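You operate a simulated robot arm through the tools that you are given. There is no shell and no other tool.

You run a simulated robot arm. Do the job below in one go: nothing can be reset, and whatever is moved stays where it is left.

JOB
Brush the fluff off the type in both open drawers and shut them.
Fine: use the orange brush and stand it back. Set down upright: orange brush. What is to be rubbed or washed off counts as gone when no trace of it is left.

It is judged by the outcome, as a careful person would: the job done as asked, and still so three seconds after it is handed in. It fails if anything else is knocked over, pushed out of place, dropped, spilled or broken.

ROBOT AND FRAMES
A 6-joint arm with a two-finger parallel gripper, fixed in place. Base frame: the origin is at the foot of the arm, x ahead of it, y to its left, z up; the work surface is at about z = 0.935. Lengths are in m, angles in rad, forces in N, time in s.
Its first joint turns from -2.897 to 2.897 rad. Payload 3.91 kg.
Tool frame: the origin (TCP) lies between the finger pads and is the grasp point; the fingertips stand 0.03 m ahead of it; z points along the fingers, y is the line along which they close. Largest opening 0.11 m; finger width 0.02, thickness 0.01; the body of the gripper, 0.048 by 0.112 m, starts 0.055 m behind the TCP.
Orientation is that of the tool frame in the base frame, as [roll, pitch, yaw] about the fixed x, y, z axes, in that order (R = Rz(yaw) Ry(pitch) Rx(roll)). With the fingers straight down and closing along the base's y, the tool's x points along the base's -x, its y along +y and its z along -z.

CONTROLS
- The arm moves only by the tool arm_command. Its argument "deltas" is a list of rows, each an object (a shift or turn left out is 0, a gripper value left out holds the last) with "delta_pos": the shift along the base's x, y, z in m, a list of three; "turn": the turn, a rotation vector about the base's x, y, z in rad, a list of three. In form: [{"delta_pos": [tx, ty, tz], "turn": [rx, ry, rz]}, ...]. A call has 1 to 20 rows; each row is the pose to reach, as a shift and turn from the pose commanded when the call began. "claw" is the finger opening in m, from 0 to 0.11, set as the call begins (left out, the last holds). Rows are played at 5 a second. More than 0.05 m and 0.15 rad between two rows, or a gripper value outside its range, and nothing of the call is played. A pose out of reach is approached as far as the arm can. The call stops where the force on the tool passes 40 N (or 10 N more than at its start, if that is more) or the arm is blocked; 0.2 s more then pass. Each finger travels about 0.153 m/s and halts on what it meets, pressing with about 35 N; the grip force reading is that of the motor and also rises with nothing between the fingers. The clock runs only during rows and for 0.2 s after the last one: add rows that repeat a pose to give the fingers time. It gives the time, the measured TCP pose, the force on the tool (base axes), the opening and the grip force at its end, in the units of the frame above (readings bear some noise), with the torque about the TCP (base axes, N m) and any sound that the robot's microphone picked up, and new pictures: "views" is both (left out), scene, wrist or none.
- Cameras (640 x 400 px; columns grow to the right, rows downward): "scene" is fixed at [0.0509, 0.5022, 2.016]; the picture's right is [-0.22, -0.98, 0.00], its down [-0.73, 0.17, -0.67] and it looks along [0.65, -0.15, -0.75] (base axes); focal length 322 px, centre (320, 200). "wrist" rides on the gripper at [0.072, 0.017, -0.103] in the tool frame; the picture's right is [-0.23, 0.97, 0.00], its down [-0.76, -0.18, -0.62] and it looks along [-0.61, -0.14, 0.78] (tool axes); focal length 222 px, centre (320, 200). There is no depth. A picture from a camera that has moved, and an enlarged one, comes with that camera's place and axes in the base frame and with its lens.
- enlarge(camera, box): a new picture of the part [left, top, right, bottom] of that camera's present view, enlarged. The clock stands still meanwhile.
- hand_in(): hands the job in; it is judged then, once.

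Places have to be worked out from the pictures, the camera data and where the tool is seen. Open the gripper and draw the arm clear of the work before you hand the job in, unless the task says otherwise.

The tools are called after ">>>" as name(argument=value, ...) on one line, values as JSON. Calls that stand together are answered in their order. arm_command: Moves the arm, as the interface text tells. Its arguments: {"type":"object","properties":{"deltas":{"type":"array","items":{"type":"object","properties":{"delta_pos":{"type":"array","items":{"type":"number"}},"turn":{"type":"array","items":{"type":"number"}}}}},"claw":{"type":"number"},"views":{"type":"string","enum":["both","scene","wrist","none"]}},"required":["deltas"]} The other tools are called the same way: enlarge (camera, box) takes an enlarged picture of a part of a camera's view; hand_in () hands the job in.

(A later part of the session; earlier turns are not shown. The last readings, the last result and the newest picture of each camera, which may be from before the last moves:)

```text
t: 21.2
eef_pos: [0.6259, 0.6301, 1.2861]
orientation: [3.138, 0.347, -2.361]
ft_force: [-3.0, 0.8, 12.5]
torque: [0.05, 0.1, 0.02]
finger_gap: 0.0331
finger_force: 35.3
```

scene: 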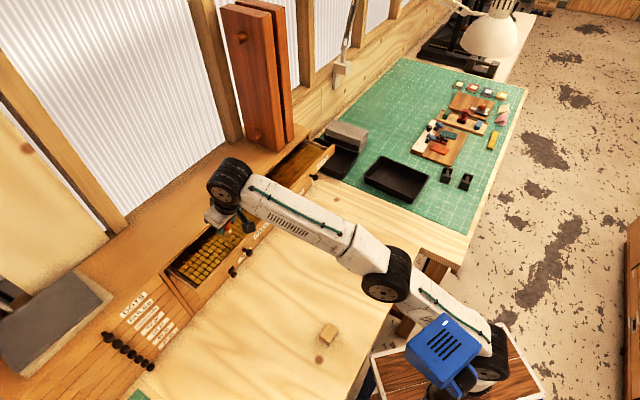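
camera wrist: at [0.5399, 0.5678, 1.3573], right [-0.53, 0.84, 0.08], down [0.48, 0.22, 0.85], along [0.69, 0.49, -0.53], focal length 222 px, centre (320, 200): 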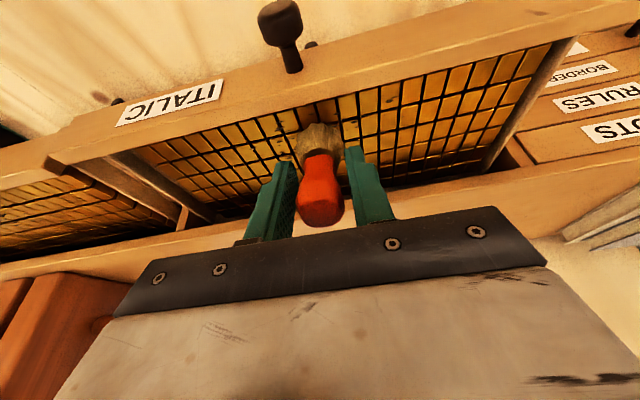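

Force is now about 12 N, suitable for brushing. I make the first stroke along the drawer, 7 cm left, then 14 cm right, and back to the middle.

>>> arm_command(deltas=[{"delta_pos": [-0.01, 0.01, 0.0005]}, {"delta_pos": [-0.02, 0.02, 0.0005]}, {"delta_pos": [-0.03, 0.03, 0.0005]}, {"delta_pos": [-0.04, 0.04, 0.0005]}, {"delta_pos": [-0.05, 0.05, 0.0005]}, {"delta_pos": [-0.04, 0.04, 0.0005]}, {"delta_pos": [-0.03, 0.03, 0.0005]}, {"delta_pos": [-0.02, 0.02, 0.0005]}, {"delta_pos": [-0.01, 0.01, 0.0005]}, {"delta_pos": [0, 0, 0.0005]}, {"delta_pos": [0.01, -0.01, 0.0005]}, {"delta_pos": [0.02, -0.02, 0.0005]}, {"delta_pos": [0.03, -0.03, 0.0005]}, {"delta_pos": [0.04, -0.04, 0.0005]}, {"delta_pos": [0.05, -0.05, 0.0005]}, {"delta_pos": [0.05, -0.05, 0.0005]}])

>>> enlarge(camera="wrist", box=[280, 60, 480, 220])

>>> enlarge(camera="scene", box=[190, 200, 290, 280])

```text
t: 24.6
eef_pos: [0.677, 0.5789, 1.2859]
orientation: [3.137, 0.351, -2.362]
ft_force: [-0.2, -0.6, -0.5]
torque: [-0.04, 0.0, 0.01]
finger_gap: 0.0333
finger_force: 34.6
camera wrist: at [0.5908, 0.5181, 1.3586], right [-0.53, 0.84, 0.08], down [0.48, 0.23, 0.85], along [0.69, 0.49, -0.53], focal length 222 px, centre (320, 200)
```

scene: 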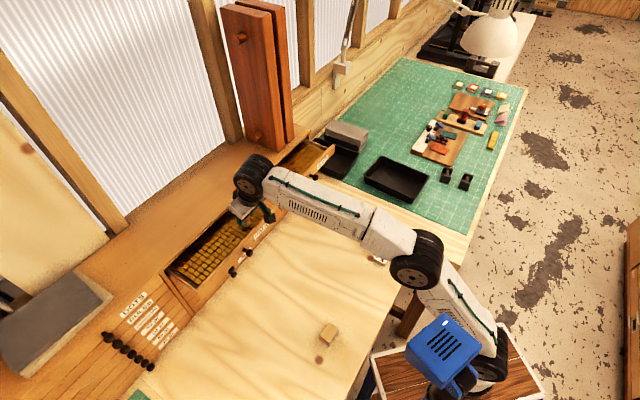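
wrist: 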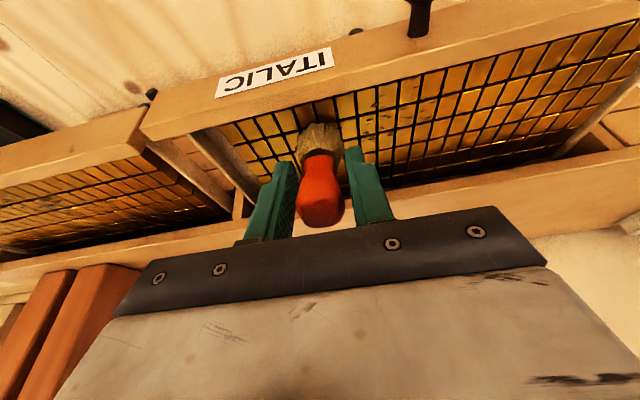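

```text
2.50 times, centred on (380, 140) of wrist
camera zoom: at [0.5908, 0.5181, 1.3586], right [-0.53, 0.84, 0.08], down [0.48, 0.23, 0.85], along [0.69, 0.49, -0.53], focal length 555 px, centre (170, 350)
```

zoom: 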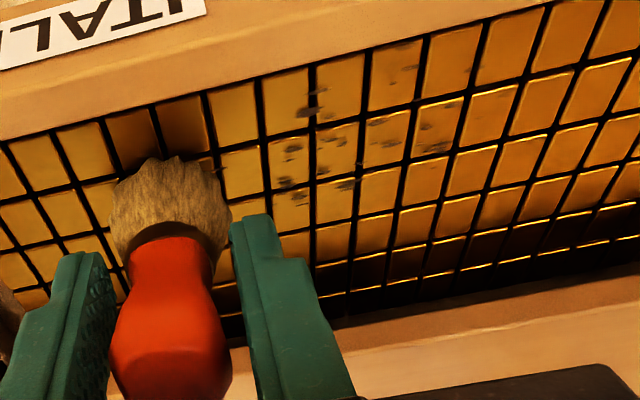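

```text
5.00 times, centred on (240, 240) of scene
camera zoom: at [0.0509, 0.5022, 2.016], right [-0.22, -0.98, 0.0], down [-0.73, 0.17, -0.67], along [0.65, -0.15, -0.75], focal length 1609 px, centre (720, 0)
```

zoom: 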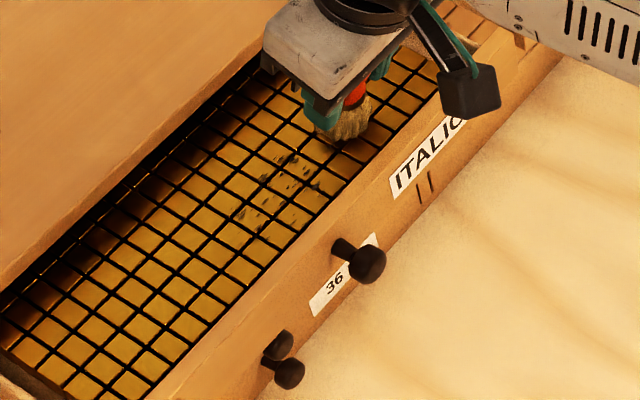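

The spots on the left side are gone where contact was kept; on the right side contact was lost (force ≈0). I lower in small steps here until I feel contact again.

>>> arm_command(deltas=[{"delta_pos": [0, 0, -0.001]}, {"delta_pos": [0, 0, -0.002]}, {"delta_pos": [0, 0, -0.002]}], views="none")

```text
t: 25.4
eef_pos: [0.6775, 0.5797, 1.2844]
orientation: [3.137, 0.351, -2.363]
ft_force: [-0.1, 0.6, 6.5]
torque: [0.02, -0.01, 0.01]
finger_gap: 0.0332
finger_force: 35.2
```

Contact is back at 6.5 N. I sweep across to the left and back at this height, at the same depth.

>>> arm_command(deltas=[{"delta_pos": [-0.01, 0.01, -0.0005]}, {"delta_pos": [-0.02, 0.02, -0.0005]}, {"delta_pos": [-0.03, 0.03, -0.0005]}, {"delta_pos": [-0.04, 0.04, -0.0003]}, {"delta_pos": [-0.05, 0.05, 0]}, {"delta_pos": [-0.06, 0.06, 0]}, {"delta_pos": [-0.07, 0.07, 0.0003]}, {"delta_pos": [-0.08, 0.08, 0.0005]}, {"delta_pos": [-0.09, 0.09, 0.0005]}, {"delta_pos": [-0.1, 0.1, 0.0005]}, {"delta_pos": [-0.105, 0.105, 0.0005]}])

>>> enlarge(camera="scene", box=[190, 200, 290, 280])

>>> enlarge(camera="wrist", box=[200, 60, 400, 220])

```text
t: 27.8
eef_pos: [0.5721, 0.6837, 1.2845]
orientation: [3.139, 0.352, -2.363]
ft_force: [3.4, -2.9, 13.8]
torque: [-0.09, -0.24, 0.0]
finger_gap: 0.0331
finger_force: 35.1
camera wrist: at [0.4864, 0.6232, 1.3573], right [-0.53, 0.84, 0.08], down [0.48, 0.22, 0.85], along [0.69, 0.49, -0.53], focal length 222 px, centre (320, 200)
```

scene: 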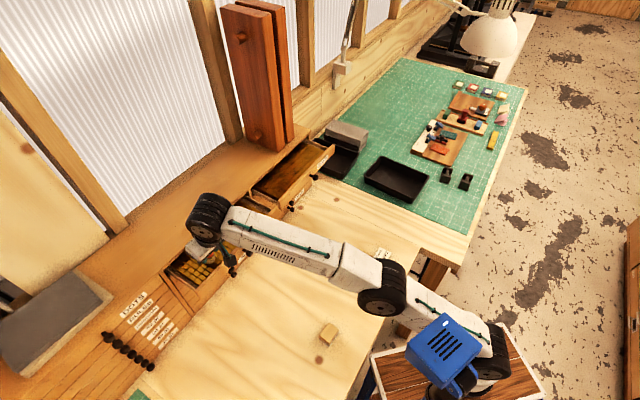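
wrist: 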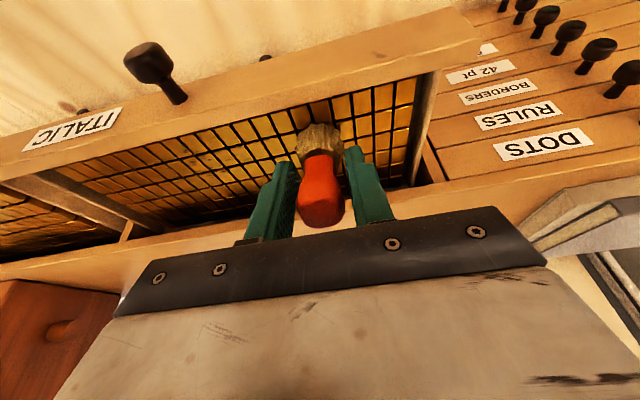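

```text
5.00 times, centred on (240, 240) of scene
camera zoom: at [0.0509, 0.5022, 2.016], right [-0.22, -0.98, 0.0], down [-0.73, 0.17, -0.67], along [0.65, -0.15, -0.75], focal length 1609 px, centre (720, 0)
```

zoom: 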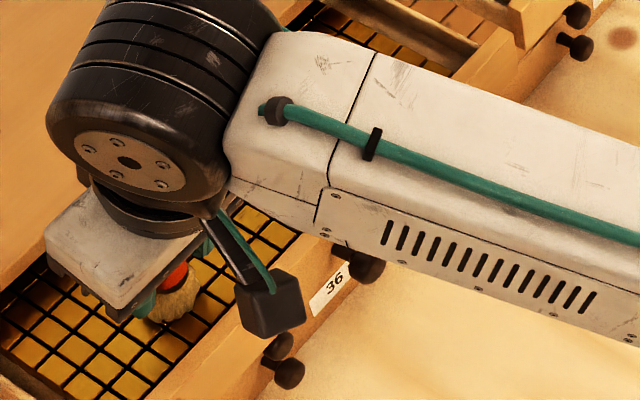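

```text
2.50 times, centred on (300, 140) of wrist
camera zoom: at [0.4864, 0.6232, 1.3573], right [-0.53, 0.84, 0.08], down [0.48, 0.22, 0.85], along [0.69, 0.49, -0.53], focal length 555 px, centre (370, 350)
```

zoom: 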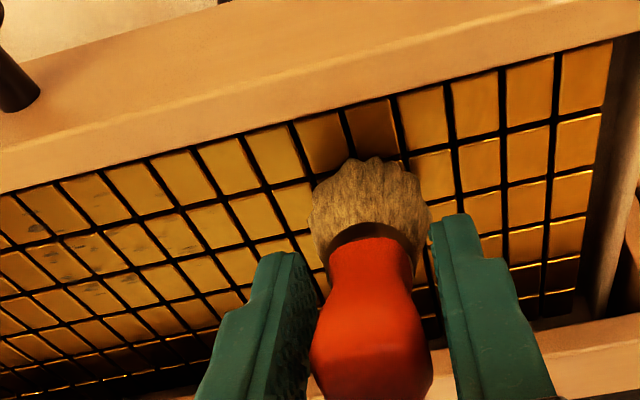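

The specks are visibly fading with strokes. I sweep right along the same line, step 12 mm deeper, and sweep back left.

>>> arm_command(deltas=[{"delta_pos": [0.01, -0.01, 0]}, {"delta_pos": [0.02, -0.02, -0.0002]}, {"delta_pos": [0.03, -0.03, -0.0004]}, {"delta_pos": [0.04, -0.04, -0.0006]}, {"delta_pos": [0.05, -0.05, -0.0008]}, {"delta_pos": [0.06, -0.06, -0.001]}, {"delta_pos": [0.07, -0.07, -0.0012]}, {"delta_pos": [0.08, -0.08, -0.0014]}, {"delta_pos": [0.09, -0.09, -0.0015]}, {"delta_pos": [0.1, -0.1, -0.0015]}, {"delta_pos": [0.1085, -0.0915, -0.0015]}, {"delta_pos": [0.0985, -0.0815, -0.0014]}, {"delta_pos": [0.0885, -0.0715, -0.0012]}, {"delta_pos": [0.0785, -0.0615, -0.001]}, {"delta_pos": [0.0685, -0.0515, -0.0008]}, {"delta_pos": [0.0585, -0.0415, -0.0006]}, {"delta_pos": [0.0485, -0.0315, -0.0004]}, {"delta_pos": [0.0385, -0.0215, -0.0002]}, {"delta_pos": [0.0285, -0.0115, 0]}, {"delta_pos": [0.0185, -0.0015, 0]}])

>>> enlarge(camera="wrist", box=[160, 60, 360, 220])

```text
t: 32.0
eef_pos: [0.5894, 0.6828, 1.284]
orientation: [3.136, 0.35, -2.363]
ft_force: [3.0, -1.8, 15.1]
torque: [0.03, -0.22, 0.03]
finger_gap: 0.0332
finger_force: 34.8
camera wrist: at [0.5037, 0.6219, 1.3567], right [-0.53, 0.84, 0.08], down [0.48, 0.22, 0.85], along [0.69, 0.49, -0.53], focal length 222 px, centre (320, 200)
```

scene: 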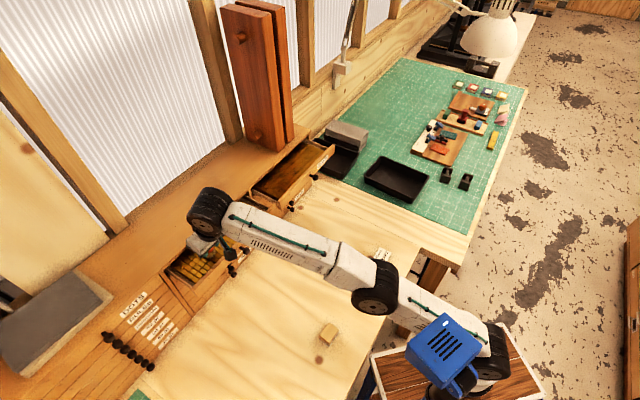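
wrist: 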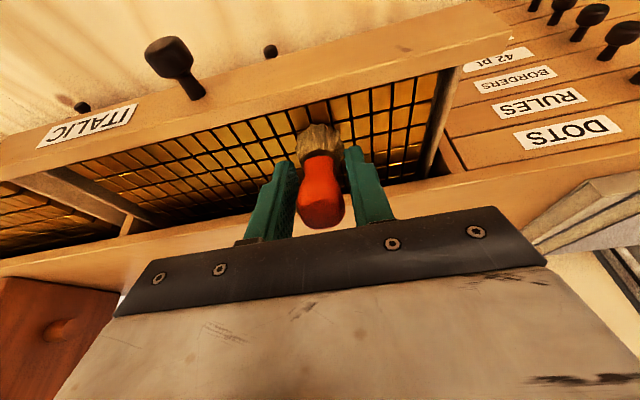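

```text
2.50 times, centred on (260, 140) of wrist
camera zoom: at [0.5037, 0.6219, 1.3567], right [-0.53, 0.84, 0.08], down [0.48, 0.22, 0.85], along [0.69, 0.49, -0.53], focal length 555 px, centre (470, 350)
```

zoom: 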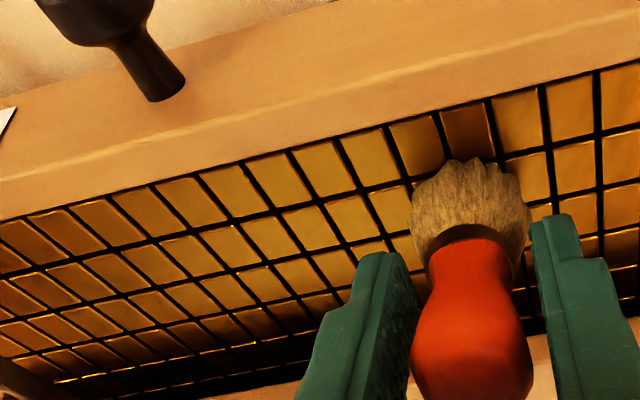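

No specks are visible in this view any more. For thoroughness I make one more stroke pair 13 mm deeper, covering the back of the fluff area.

>>> arm_command(deltas=[{"delta_pos": [0.009, 0.009, 0]}, {"delta_pos": [0.019, -0.001, 0]}, {"delta_pos": [0.029, -0.011, -0.0003]}, {"delta_pos": [0.039, -0.021, -0.0005]}, {"delta_pos": [0.049, -0.031, -0.0007]}, {"delta_pos": [0.059, -0.041, -0.0009]}, {"delta_pos": [0.069, -0.051, -0.0011]}, {"delta_pos": [0.079, -0.061, -0.0012]}, {"delta_pos": [0.089, -0.071, -0.0013]}, {"delta_pos": [0.099, -0.081, -0.0013]}, {"delta_pos": [0.105, -0.087, -0.0013]}, {"delta_pos": [0.099, -0.093, -0.0013]}, {"delta_pos": [0.089, -0.083, -0.0013]}, {"delta_pos": [0.079, -0.073, -0.0012]}, {"delta_pos": [0.069, -0.063, -0.001]}, {"delta_pos": [0.059, -0.053, -0.0008]}, {"delta_pos": [0.049, -0.043, -0.0006]}, {"delta_pos": [0.039, -0.033, -0.0004]}, {"delta_pos": [0.029, -0.023, -0.0002]}, {"delta_pos": [0.019, -0.013, 0]}], views="none")

```text
t: 36.2
eef_pos: [0.6097, 0.6706, 1.2878]
orientation: [3.137, 0.346, -2.362]
ft_force: [0.2, 0.0, -0.6]
torque: [-0.01, 0.02, 0.01]
finger_gap: 0.0331
finger_force: 34.5
out of reach, approached as far as the arm can: row 1, 5, 6, 7, 8, 9, 10, 11, 12, 13, 14, 15, 16, 17, 18, 19
```

Those deeper rows were just beyond reach at this tilt, so the stroke was only partly made. I lift the brush clear and look at the ITALIC type from above.

>>> arm_command(deltas=[{"delta_pos": [-0.006, -0.006, 0.015]}, {"delta_pos": [-0.012, -0.012, 0.036]}, {"delta_pos": [-0.03, -0.03, 0.038]}, {"delta_pos": [-0.06, -0.06, 0.038]}, {"delta_pos": [-0.09, -0.09, 0.038]}, {"delta_pos": [-0.12, -0.12, 0.038]}, {"delta_pos": [-0.12, -0.12, 0.038]}])

>>> enlarge(camera="scene", box=[205, 195, 265, 245])

>>> enlarge(camera="scene", box=[165, 225, 245, 295])

```text
t: 37.8
eef_pos: [0.5104, 0.6061, 1.4009]
orientation: [-3.129, 0.299, -2.362]
ft_force: [-0.4, -1.9, 0.6]
torque: [0.08, -0.01, 0.01]
finger_gap: 0.0333
finger_force: 34.4
out of reach, approached as far as the arm can: row 3, 4, 5, 6, 7
camera wrist: at [0.4256, 0.5493, 1.4786], right [-0.53, 0.85, 0.06], down [0.51, 0.26, 0.82], along [0.68, 0.46, -0.57], focal length 222 px, centre (320, 200)
```

scene: 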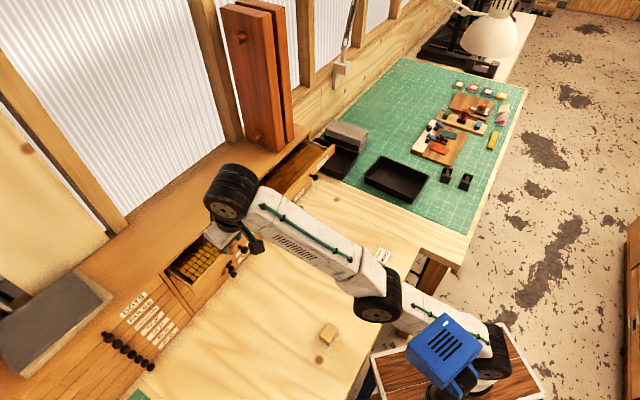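
wrist: 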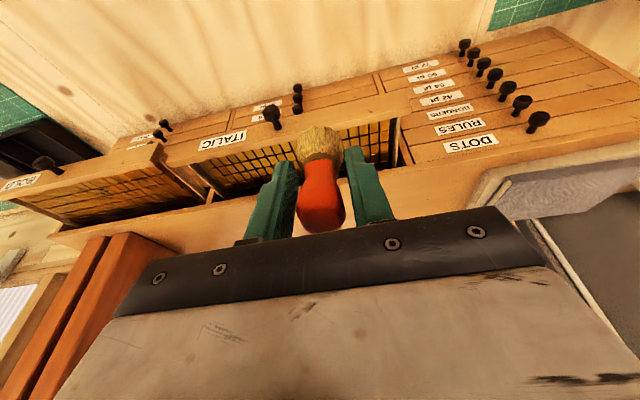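

```text
8.00 times, centred on (235, 220) of scene
camera zoom: at [0.0509, 0.5022, 2.016], right [-0.22, -0.98, 0.0], down [-0.73, 0.17, -0.67], along [0.65, -0.15, -0.75], focal length 2574 px, centre (1000, 40)
```

zoom: 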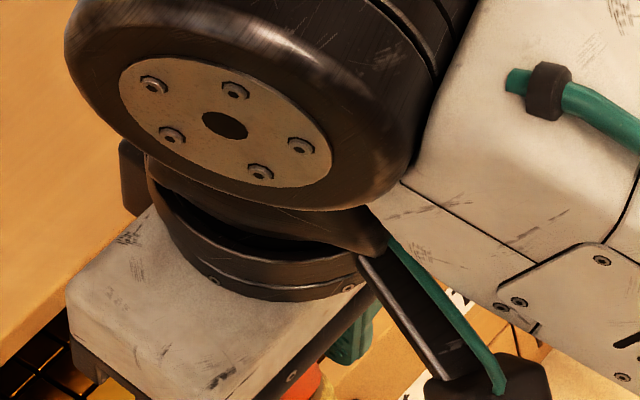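

```text
5.71 times, centred on (205, 260) of scene
camera zoom: at [0.0509, 0.5022, 2.016], right [-0.22, -0.98, 0.0], down [-0.73, 0.17, -0.67], along [0.65, -0.15, -0.75], focal length 1839 px, centre (977, -143)
```

zoom: 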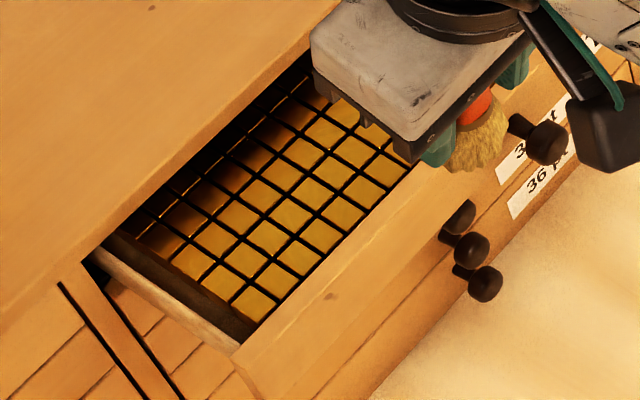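

The ITALIC drawer seems to have slid in slightly during the stroke. I back the arm away to the side to get a clear look at the drawer.

>>> arm_command(deltas=[{"delta_pos": [-0.02, -0.03, -0.01]}, {"delta_pos": [-0.03, -0.06, -0.03]}, {"delta_pos": [-0.02, -0.1, -0.05]}, {"delta_pos": [-0.01, -0.14, -0.07]}, {"delta_pos": [0.0, -0.18, -0.09]}, {"delta_pos": [0.02, -0.206, -0.1]}, {"delta_pos": [0.02, -0.206, -0.1]}])

>>> enlarge(camera="scene", box=[205, 195, 265, 245])

>>> enlarge(camera="scene", box=[165, 195, 285, 300])

>>> enlarge(camera="scene", box=[265, 140, 325, 195])

```text
t: 39.4
eef_pos: [0.6084, 0.5548, 1.4033]
orientation: [-3.127, 0.289, -2.364]
ft_force: [0.2, -0.5, -0.8]
torque: [-0.01, 0.02, 0.03]
finger_gap: 0.0332
finger_force: 35.3
out of reach, approached as far as the arm can: row 1, 2, 3, 4, 5, 6, 7
camera wrist: at [0.5234, 0.4987, 1.481], right [-0.53, 0.85, 0.05], down [0.51, 0.27, 0.82], along [0.68, 0.45, -0.57], focal length 222 px, centre (320, 200)
```

scene: 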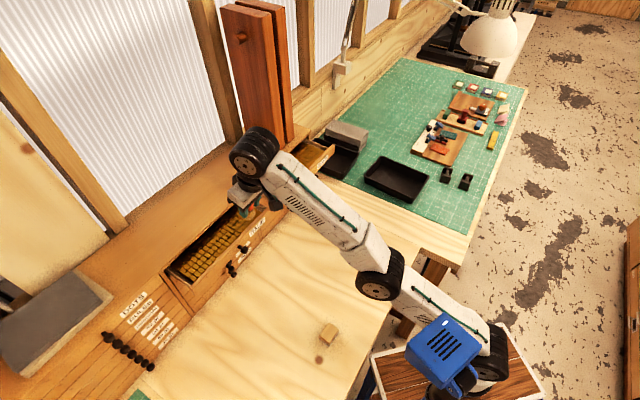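
wrist: 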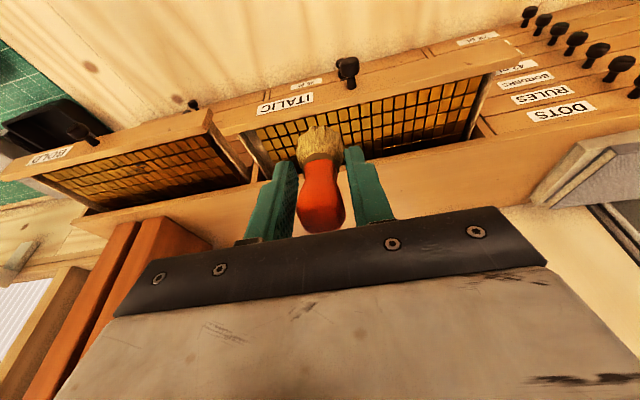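

```text
8.00 times, centred on (235, 220) of scene
camera zoom: at [0.0509, 0.5022, 2.016], right [-0.22, -0.98, 0.0], down [-0.73, 0.17, -0.67], along [0.65, -0.15, -0.75], focal length 2574 px, centre (1000, 40)
```

zoom: 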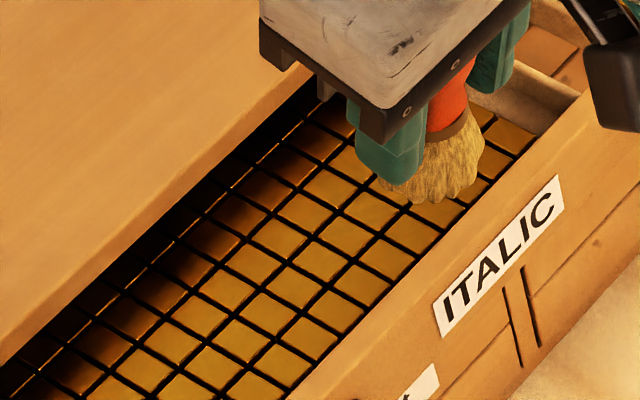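

```text
3.81 times, centred on (225, 248) of scene
camera zoom: at [0.0509, 0.5022, 2.016], right [-0.22, -0.98, 0.0], down [-0.73, 0.17, -0.67], along [0.65, -0.15, -0.75], focal length 1226 px, centre (682, 19)
```

zoom: 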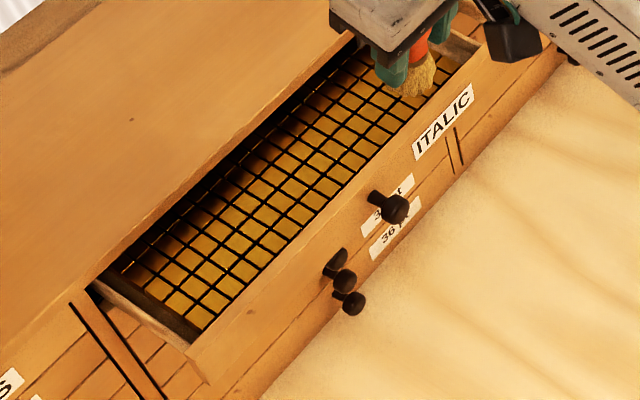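

```text
7.27 times, centred on (295, 168) of scene
camera zoom: at [0.0509, 0.5022, 2.016], right [-0.22, -0.98, 0.0], down [-0.73, 0.17, -0.67], along [0.65, -0.15, -0.75], focal length 2340 px, centre (502, 436)
```

zoom: 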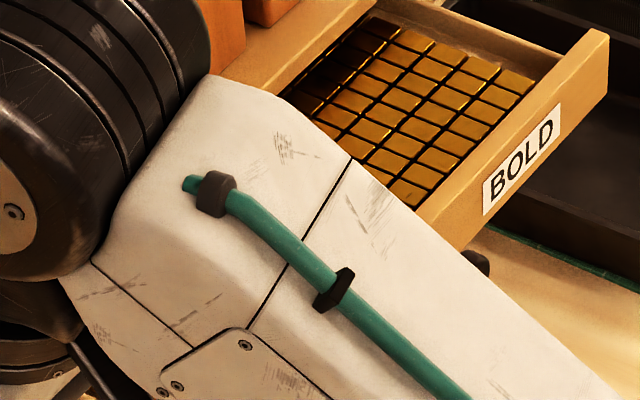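

ITALIC now looks clean in the visible rows, and the drawer slid in only about 17 mm. The arm is stretched near its limit and isn't retracting properly, so I try a straight pull-back towards the base.

>>> arm_command(deltas=[{"delta_pos": [-0.02, -0.02, -0.02]}, {"delta_pos": [-0.04, -0.04, -0.04]}, {"delta_pos": [-0.06, -0.06, -0.06]}, {"delta_pos": [-0.08, -0.08, -0.08]}, {"delta_pos": [-0.08, -0.08, -0.08]}])

```text
t: 40.6
eef_pos: [0.6006, 0.5592, 1.4049]
orientation: [-3.126, 0.292, -2.365]
ft_force: [0.2, 0.5, -0.9]
torque: [0.01, 0.04, -0.02]
finger_gap: 0.0332
finger_force: 34.8
out of reach, approached as far as the arm can: row 1, 2, 3, 4, 5
camera wrist: at [0.5163, 0.502, 1.4822], right [-0.53, 0.85, 0.05], down [0.51, 0.27, 0.82], along [0.68, 0.46, -0.57], focal length 222 px, centre (320, 200)
```

scene: 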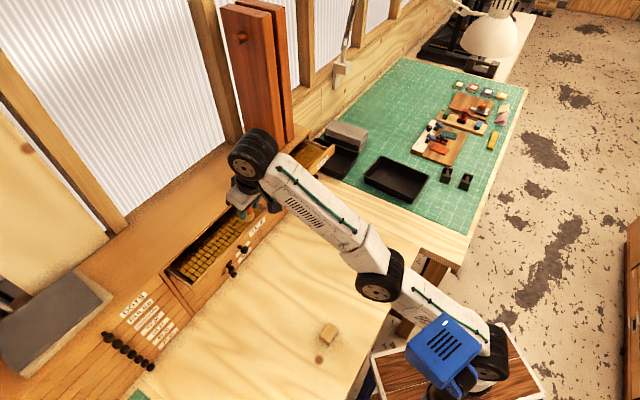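
wrist: 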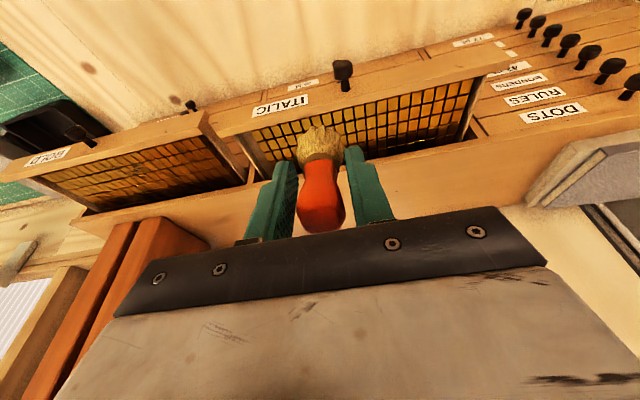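

The arm is straight-elbowed, so radial moves stall. Moving tangentially (straight down) should bend the elbow again; there are about 10 cm of free height above the panel, so I lower 7 cm slowly.

>>> arm_command(deltas=[{"delta_pos": [0, 0, -0.01]}, {"delta_pos": [0, 0, -0.02]}, {"delta_pos": [0, 0, -0.03]}, {"delta_pos": [0, 0, -0.04]}, {"delta_pos": [0, 0, -0.05]}, {"delta_pos": [0, 0, -0.06]}, {"delta_pos": [0, 0, -0.07]}, {"delta_pos": [0, 0, -0.07]}], views="none")

```text
t: 42.4
eef_pos: [0.6017, 0.5628, 1.3338]
orientation: [-3.13, 0.3, -2.364]
ft_force: [0.8, -0.1, -0.8]
torque: [0.0, -0.01, 0.0]
finger_gap: 0.0331
finger_force: 35.0
out of reach, approached as far as the arm can: row 1, 2, 3
```

That freed the arm. Now I retreat towards the base and to the right at this height to clear the view.

>>> arm_command(deltas=[{"delta_pos": [-0.025, -0.025, 0.0]}, {"delta_pos": [-0.05, -0.05, 0.0]}, {"delta_pos": [-0.075, -0.075, 0.0]}, {"delta_pos": [-0.09, -0.11, 0.0]}, {"delta_pos": [-0.09, -0.15, -0.02]}, {"delta_pos": [-0.085, -0.17, -0.03]}, {"delta_pos": [-0.085, -0.17, -0.03]}])

>>> enlarge(camera="scene", box=[205, 195, 265, 245])

>>> enlarge(camera="scene", box=[165, 225, 245, 295])

>>> enlarge(camera="scene", box=[265, 140, 325, 195])

```text
t: 44.0
eef_pos: [0.5166, 0.3921, 1.3036]
orientation: [-3.127, 0.298, -2.362]
ft_force: [0.1, -1.1, -0.6]
torque: [0.0, -0.01, 0.01]
finger_gap: 0.0335
finger_force: 35.0
camera wrist: at [0.4324, 0.3358, 1.3812], right [-0.53, 0.85, 0.05], down [0.51, 0.26, 0.82], along [0.68, 0.46, -0.57], focal length 222 px, centre (320, 200)
```

scene: 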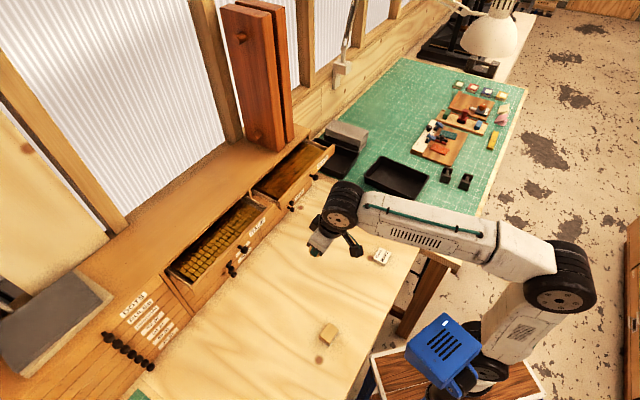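
wrist: 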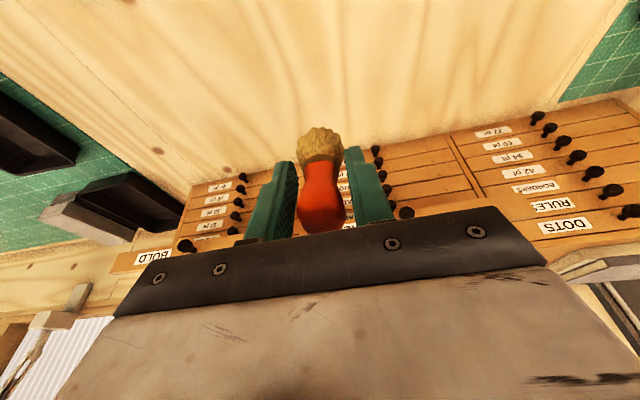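

```text
8.00 times, centred on (235, 220) of scene
camera zoom: at [0.0509, 0.5022, 2.016], right [-0.22, -0.98, 0.0], down [-0.73, 0.17, -0.67], along [0.65, -0.15, -0.75], focal length 2574 px, centre (1000, 40)
```

zoom: 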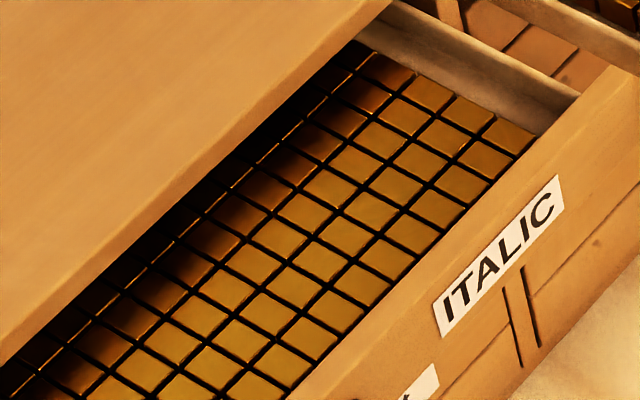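

```text
5.71 times, centred on (205, 260) of scene
camera zoom: at [0.0509, 0.5022, 2.016], right [-0.22, -0.98, 0.0], down [-0.73, 0.17, -0.67], along [0.65, -0.15, -0.75], focal length 1839 px, centre (977, -143)
```

zoom: 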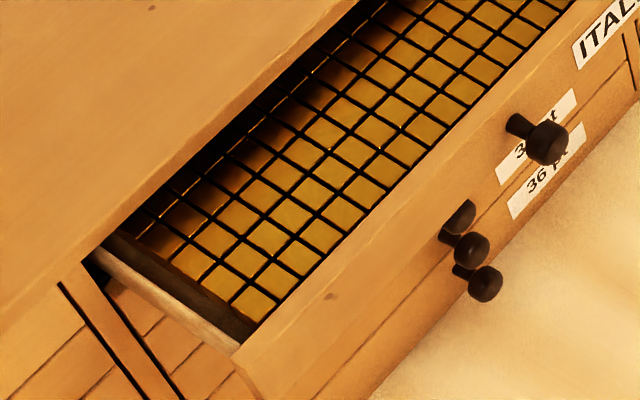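

```text
7.27 times, centred on (295, 168) of scene
camera zoom: at [0.0509, 0.5022, 2.016], right [-0.22, -0.98, 0.0], down [-0.73, 0.17, -0.67], along [0.65, -0.15, -0.75], focal length 2340 px, centre (502, 436)
```

zoom: 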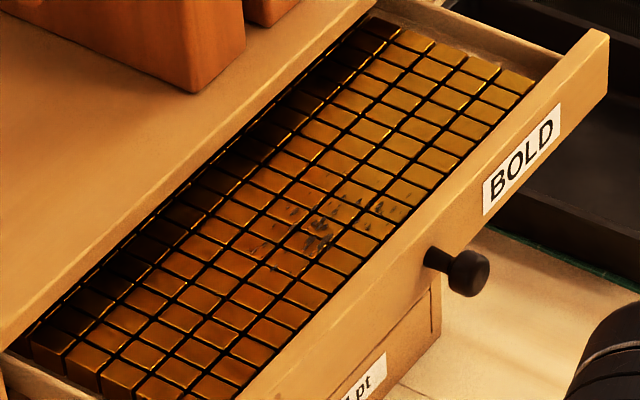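

ITALIC is fully clean. Now BOLD: I swing the brush round to a staging point in front of the BOLD drawer, turning the tool so its tilt points radially outward.

>>> arm_command(deltas=[{"delta_pos": [0.032, -0.022, 0.003], "turn": [0, 0, -0.05]}, {"delta_pos": [0.064, -0.044, 0.006], "turn": [0, 0, -0.1]}, {"delta_pos": [0.096, -0.066, 0.009], "turn": [0, 0, -0.15]}, {"delta_pos": [0.128, -0.088, 0.012], "turn": [0, 0, -0.2]}, {"delta_pos": [0.16, -0.11, 0.014], "turn": [0, 0, -0.25]}, {"delta_pos": [0.192, -0.132, 0.016], "turn": [0, 0, -0.3]}, {"delta_pos": [0.2234, -0.152, 0.0164], "turn": [0, 0, -0.35]}, {"delta_pos": [0.2234, -0.152, 0.0164], "turn": [0, 0, -0.35]}])

```text
t: 45.8
eef_pos: [0.7396, 0.2399, 1.3227]
orientation: [-3.128, 0.296, -2.714]
ft_force: [-0.4, 0.5, -1.3]
torque: [0.02, 0.04, -0.04]
finger_gap: 0.0329
finger_force: 34.6
camera wrist: at [0.6408, 0.2152, 1.3999], right [-0.2, 0.98, 0.05], down [0.57, 0.07, 0.82], along [0.8, 0.2, -0.57], focal length 222 px, centre (320, 200)
```

scene: 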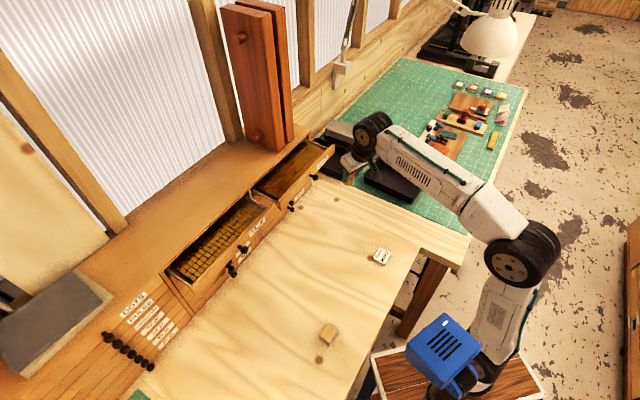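
wrist: 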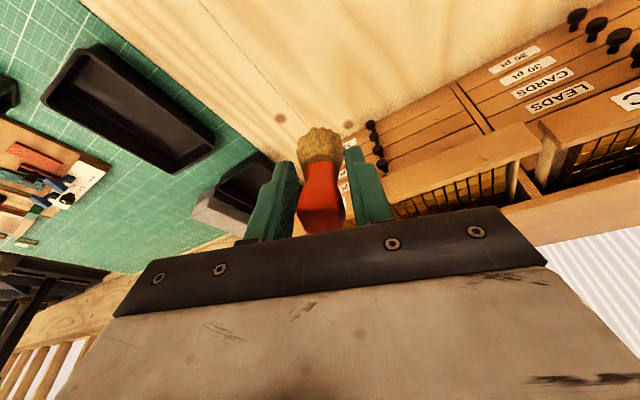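

Staged in front of BOLD. I tilt the tool further to about 43° so it can reach the far type without over-stretching.

>>> arm_command(deltas=[{"delta_pos": [0.0, 0.0, 0.0], "turn": [0.0471, -0.1033, 0]}, {"delta_pos": [0.0, 0.0, 0.0], "turn": [0.0942, -0.2066, 0]}, {"delta_pos": [0.0, 0.0, 0.0], "turn": [0.1412, -0.31, 0]}, {"delta_pos": [0.0, 0.0, 0.0], "turn": [0.1883, -0.4131, 0]}, {"delta_pos": [0.0, 0.0, 0.0], "turn": [0.1883, -0.4131, 0]}])

```text
t: 47.0
eef_pos: [0.7397, 0.24, 1.3216]
orientation: [-3.126, 0.753, -2.713]
ft_force: [0.0, 0.3, 0.5]
torque: [0.02, 0.05, 0.0]
finger_gap: 0.0334
finger_force: 34.7
camera wrist: at [0.6192, 0.2061, 1.3466], right [-0.25, 0.96, 0.14], down [0.19, -0.1, 0.98], along [0.95, 0.27, -0.15], focal length 222 px, centre (320, 200)
```

scene: 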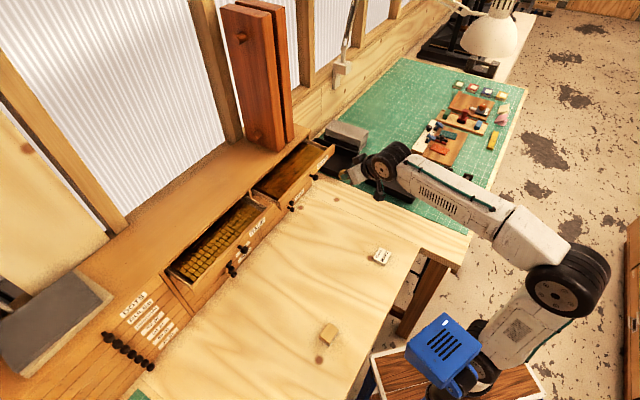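
wrist: 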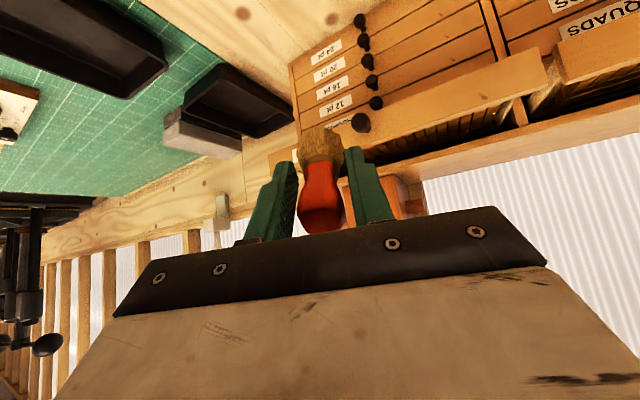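

Tilt is 43°. I move forward over the front panel (18 mm clearance) to hover above the BOLD fluff.

>>> arm_command(deltas=[{"delta_pos": [0.026, 0.027, 0.002]}, {"delta_pos": [0.052, 0.054, 0.002]}, {"delta_pos": [0.078, 0.081, 0.002]}, {"delta_pos": [0.104, 0.108, 0.001]}, {"delta_pos": [0.1276, 0.133, 0.0]}, {"delta_pos": [0.1276, 0.133, 0.0]}])

>>> enlarge(camera="scene", box=[255, 130, 335, 200])

>>> enlarge(camera="wrist", box=[220, 60, 420, 220])

```text
t: 48.4
eef_pos: [0.8701, 0.3746, 1.3191]
orientation: [-3.126, 0.752, -2.71]
ft_force: [-0.2, -0.3, -0.8]
torque: [-0.04, 0.02, 0.03]
finger_gap: 0.0333
finger_force: 35.1
camera wrist: at [0.7484, 0.3407, 1.3453], right [-0.25, 0.96, 0.14], down [0.19, -0.1, 0.98], along [0.95, 0.27, -0.16], focal length 222 px, centre (320, 200)
```

scene: 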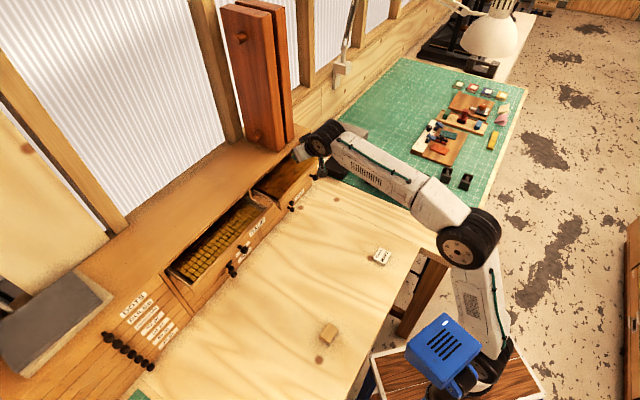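
wrist: 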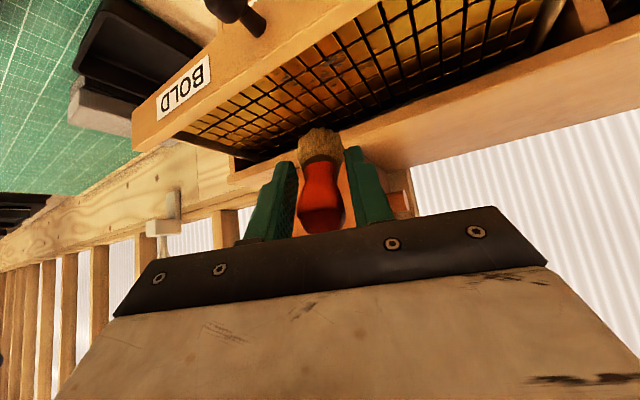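

```text
5.71 times, centred on (295, 165) of scene
camera zoom: at [0.0509, 0.5022, 2.016], right [-0.22, -0.98, 0.0], down [-0.73, 0.17, -0.67], along [0.65, -0.15, -0.75], focal length 1839 px, centre (463, 400)
```

zoom: 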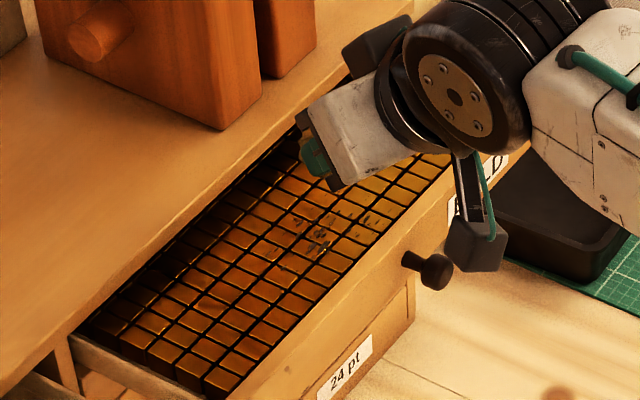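

```text
2.50 times, centred on (320, 140) of wrist
camera zoom: at [0.7484, 0.3407, 1.3453], right [-0.25, 0.96, 0.14], down [0.19, -0.1, 0.98], along [0.95, 0.27, -0.16], focal length 555 px, centre (320, 350)
```

zoom: 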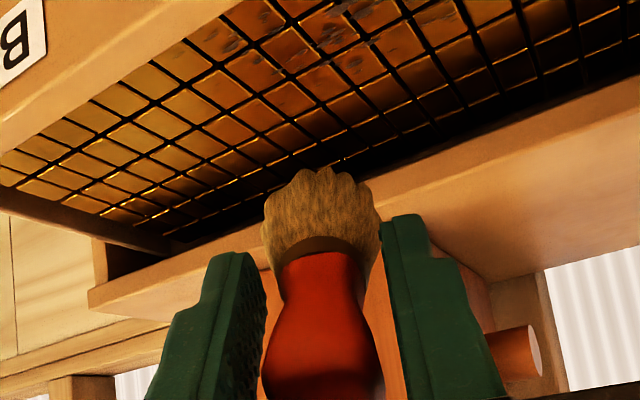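

The brush hovers just above the main BOLD spot. I descend to just above the expected contact height, then feel for contact.

>>> arm_command(deltas=[{"delta_pos": [0, 0, -0.012]}, {"delta_pos": [0, 0, -0.023]}, {"delta_pos": [0, 0, -0.031]}, {"delta_pos": [0, 0, -0.034]}, {"delta_pos": [0, 0, -0.034]}], views="none")

```text
t: 49.6
eef_pos: [0.8666, 0.3748, 1.2855]
orientation: [-3.126, 0.753, -2.712]
ft_force: [0.7, -0.5, -1.0]
torque: [0.05, 0.01, -0.02]
finger_gap: 0.0333
finger_force: 35.5
```

No contact yet at z = 1.2855. I keep lowering in 1 mm steps.

>>> arm_command(deltas=[{"delta_pos": [0, 0, -0.001]}, {"delta_pos": [0, 0, -0.002]}, {"delta_pos": [0, 0, -0.003]}, {"delta_pos": [0, 0, -0.004]}, {"delta_pos": [0, 0, -0.005]}, {"delta_pos": [0, 0, -0.005]}], views="wrist")

>>> enlarge(camera="scene", box=[265, 140, 325, 190])

```text
t: 51.0
eef_pos: [0.8677, 0.374, 1.282]
orientation: [-3.127, 0.751, -2.712]
ft_force: [-0.3, -0.5, -1.3]
torque: [0.02, -0.04, 0.0]
finger_gap: 0.0333
finger_force: 35.2
camera wrist: at [0.7465, 0.3397, 1.3074], right [-0.25, 0.96, 0.14], down [0.19, -0.1, 0.98], along [0.95, 0.27, -0.15], focal length 222 px, centre (320, 200)
```

wrist: 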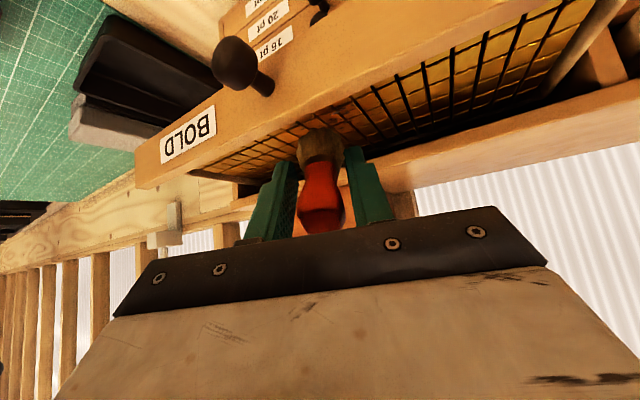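

```text
8.00 times, centred on (295, 165) of scene
camera zoom: at [0.0509, 0.5022, 2.016], right [-0.22, -0.98, 0.0], down [-0.73, 0.17, -0.67], along [0.65, -0.15, -0.75], focal length 2574 px, centre (520, 480)
```

zoom: 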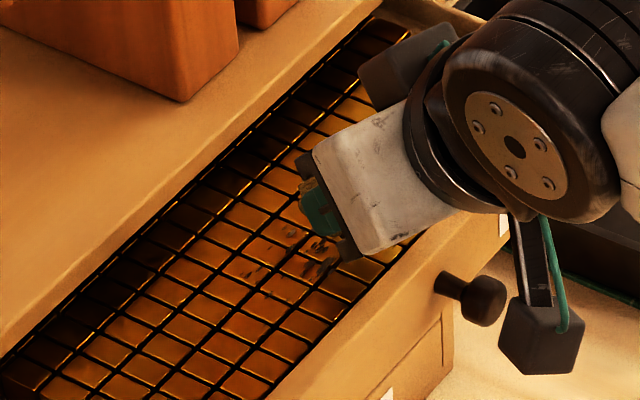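

Still free at about 1.281. I continue down in 1 mm steps.

>>> arm_command(deltas=[{"delta_pos": [0, 0, -0.001]}, {"delta_pos": [0, 0, -0.002]}, {"delta_pos": [0, 0, -0.003]}, {"delta_pos": [0, 0, -0.003]}], views="none")

```text
t: 52.0
eef_pos: [0.8672, 0.3739, 1.2787]
orientation: [-3.128, 0.754, -2.713]
ft_force: [-0.3, 0.1, -1.0]
torque: [0.02, -0.03, 0.02]
finger_gap: 0.0332
finger_force: 34.8
```

>>> arm_command(deltas=[{"delta_pos": [0, 0, -0.001]}, {"delta_pos": [0, 0, -0.002]}, {"delta_pos": [0, 0, -0.003]}, {"delta_pos": [0, 0, -0.003]}], views="none")

```text
t: 53.0
eef_pos: [0.8683, 0.3737, 1.2765]
orientation: [-3.126, 0.752, -2.712]
ft_force: [-0.1, 0.5, -1.2]
torque: [0.01, 0.0, 0.0]
finger_gap: 0.0332
finger_force: 34.9
```

Still no contact at z ≈ 1.276 (force about zero). I go down a further 3 mm in small steps and watch the force.

>>> arm_command(deltas=[{"delta_pos": [0, 0, -0.001]}, {"delta_pos": [0, 0, -0.002]}, {"delta_pos": [0, 0, -0.003]}, {"delta_pos": [0, 0, -0.003]}], views="wrist")

>>> enlarge(camera="wrist", box=[220, 60, 420, 220])

```text
t: 54.0
eef_pos: [0.8677, 0.3735, 1.2739]
orientation: [-3.127, 0.754, -2.712]
ft_force: [-0.9, 0.9, 7.6]
torque: [0.27, -0.13, 0.02]
finger_gap: 0.033
finger_force: 35.2
camera wrist: at [0.7468, 0.3389, 1.3], right [-0.25, 0.96, 0.14], down [0.19, -0.1, 0.98], along [0.95, 0.27, -0.15], focal length 222 px, centre (320, 200)
```

wrist: 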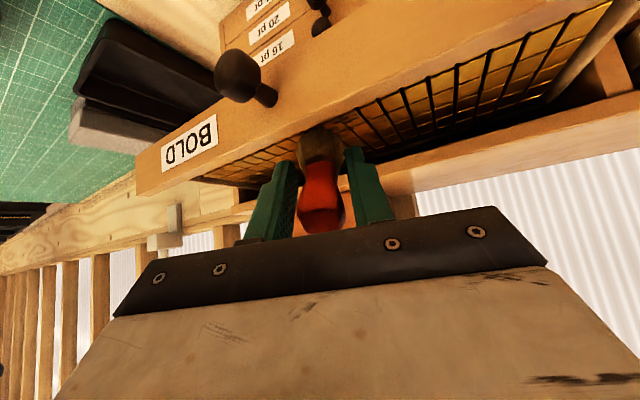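

```text
2.50 times, centred on (320, 140) of wrist
camera zoom: at [0.7468, 0.3389, 1.3], right [-0.25, 0.96, 0.14], down [0.19, -0.1, 0.98], along [0.95, 0.27, -0.15], focal length 555 px, centre (320, 350)
```

zoom: 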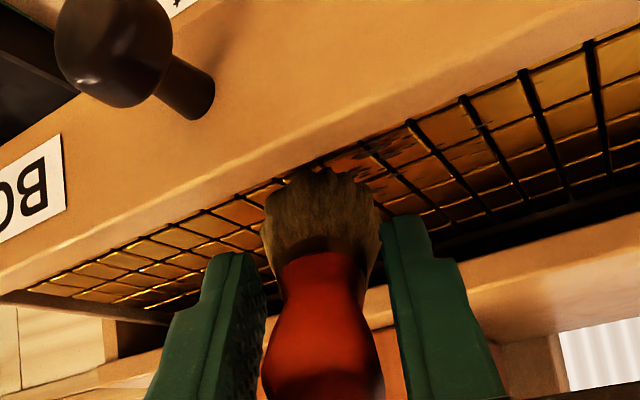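

Contact at 8 N with the contact point right under the bristles. I brush along the BOLD drawer: 6 cm right, back, 6.5 cm left, and back.

>>> arm_command(deltas=[{"delta_pos": [0.01, -0.01, -0.0003]}, {"delta_pos": [0.02, -0.02, -0.0005]}, {"delta_pos": [0.03, -0.03, -0.0007]}, {"delta_pos": [0.04, -0.04, -0.0007]}, {"delta_pos": [0.045, -0.045, -0.0007]}, {"delta_pos": [0.035, -0.035, -0.0005]}, {"delta_pos": [0.025, -0.025, -0.0003]}, {"delta_pos": [0.015, -0.015, 0]}, {"delta_pos": [0.005, -0.005, 0]}, {"delta_pos": [-0.005, 0.005, 0]}, {"delta_pos": [-0.015, 0.015, 0]}, {"delta_pos": [-0.025, 0.025, 0]}, {"delta_pos": [-0.035, 0.035, 0]}, {"delta_pos": [-0.045, 0.045, 0]}, {"delta_pos": [-0.035, 0.035, 0]}, {"delta_pos": [-0.025, 0.025, 0]}, {"delta_pos": [-0.015, 0.015, 0]}, {"delta_pos": [-0.005, 0.005, 0]}, {"delta_pos": [0.0, 0.0, 0]}])

>>> enlarge(camera="scene", box=[265, 140, 325, 190])

>>> enlarge(camera="wrist", box=[220, 60, 420, 220])

```text
t: 58.0
eef_pos: [0.8675, 0.3733, 1.2745]
orientation: [-3.126, 0.752, -2.713]
ft_force: [-4.4, 4.8, 17.4]
torque: [0.46, -0.23, 0.16]
finger_gap: 0.0335
finger_force: 35.3
camera wrist: at [0.7462, 0.3386, 1.2996], right [-0.25, 0.96, 0.14], down [0.19, -0.1, 0.98], along [0.95, 0.27, -0.15], focal length 222 px, centre (320, 200)
```

scene: 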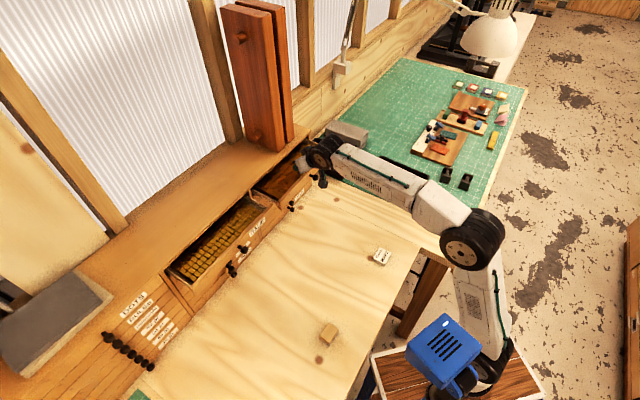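
wrist: 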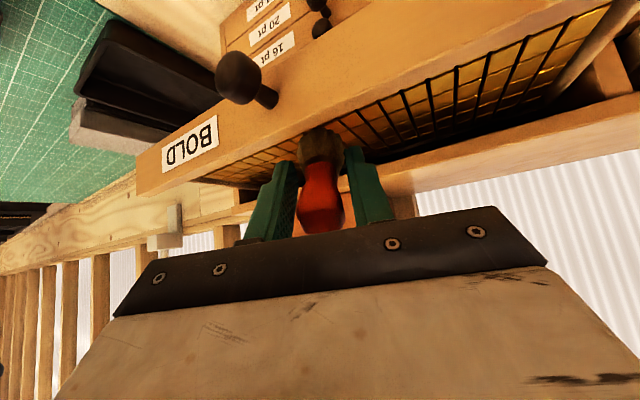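

```text
8.00 times, centred on (295, 165) of scene
camera zoom: at [0.0509, 0.5022, 2.016], right [-0.22, -0.98, 0.0], down [-0.73, 0.17, -0.67], along [0.65, -0.15, -0.75], focal length 2574 px, centre (520, 480)
```

zoom: 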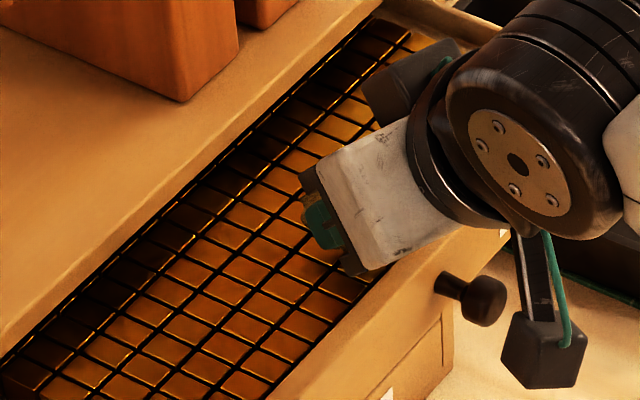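

```text
2.50 times, centred on (320, 140) of wrist
camera zoom: at [0.7462, 0.3386, 1.2996], right [-0.25, 0.96, 0.14], down [0.19, -0.1, 0.98], along [0.95, 0.27, -0.15], focal length 555 px, centre (320, 350)
```

zoom: 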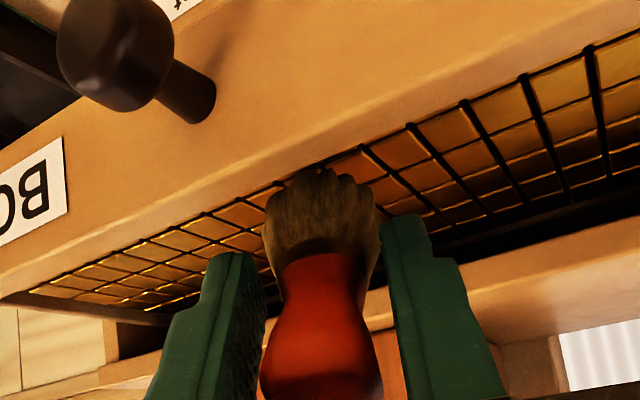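

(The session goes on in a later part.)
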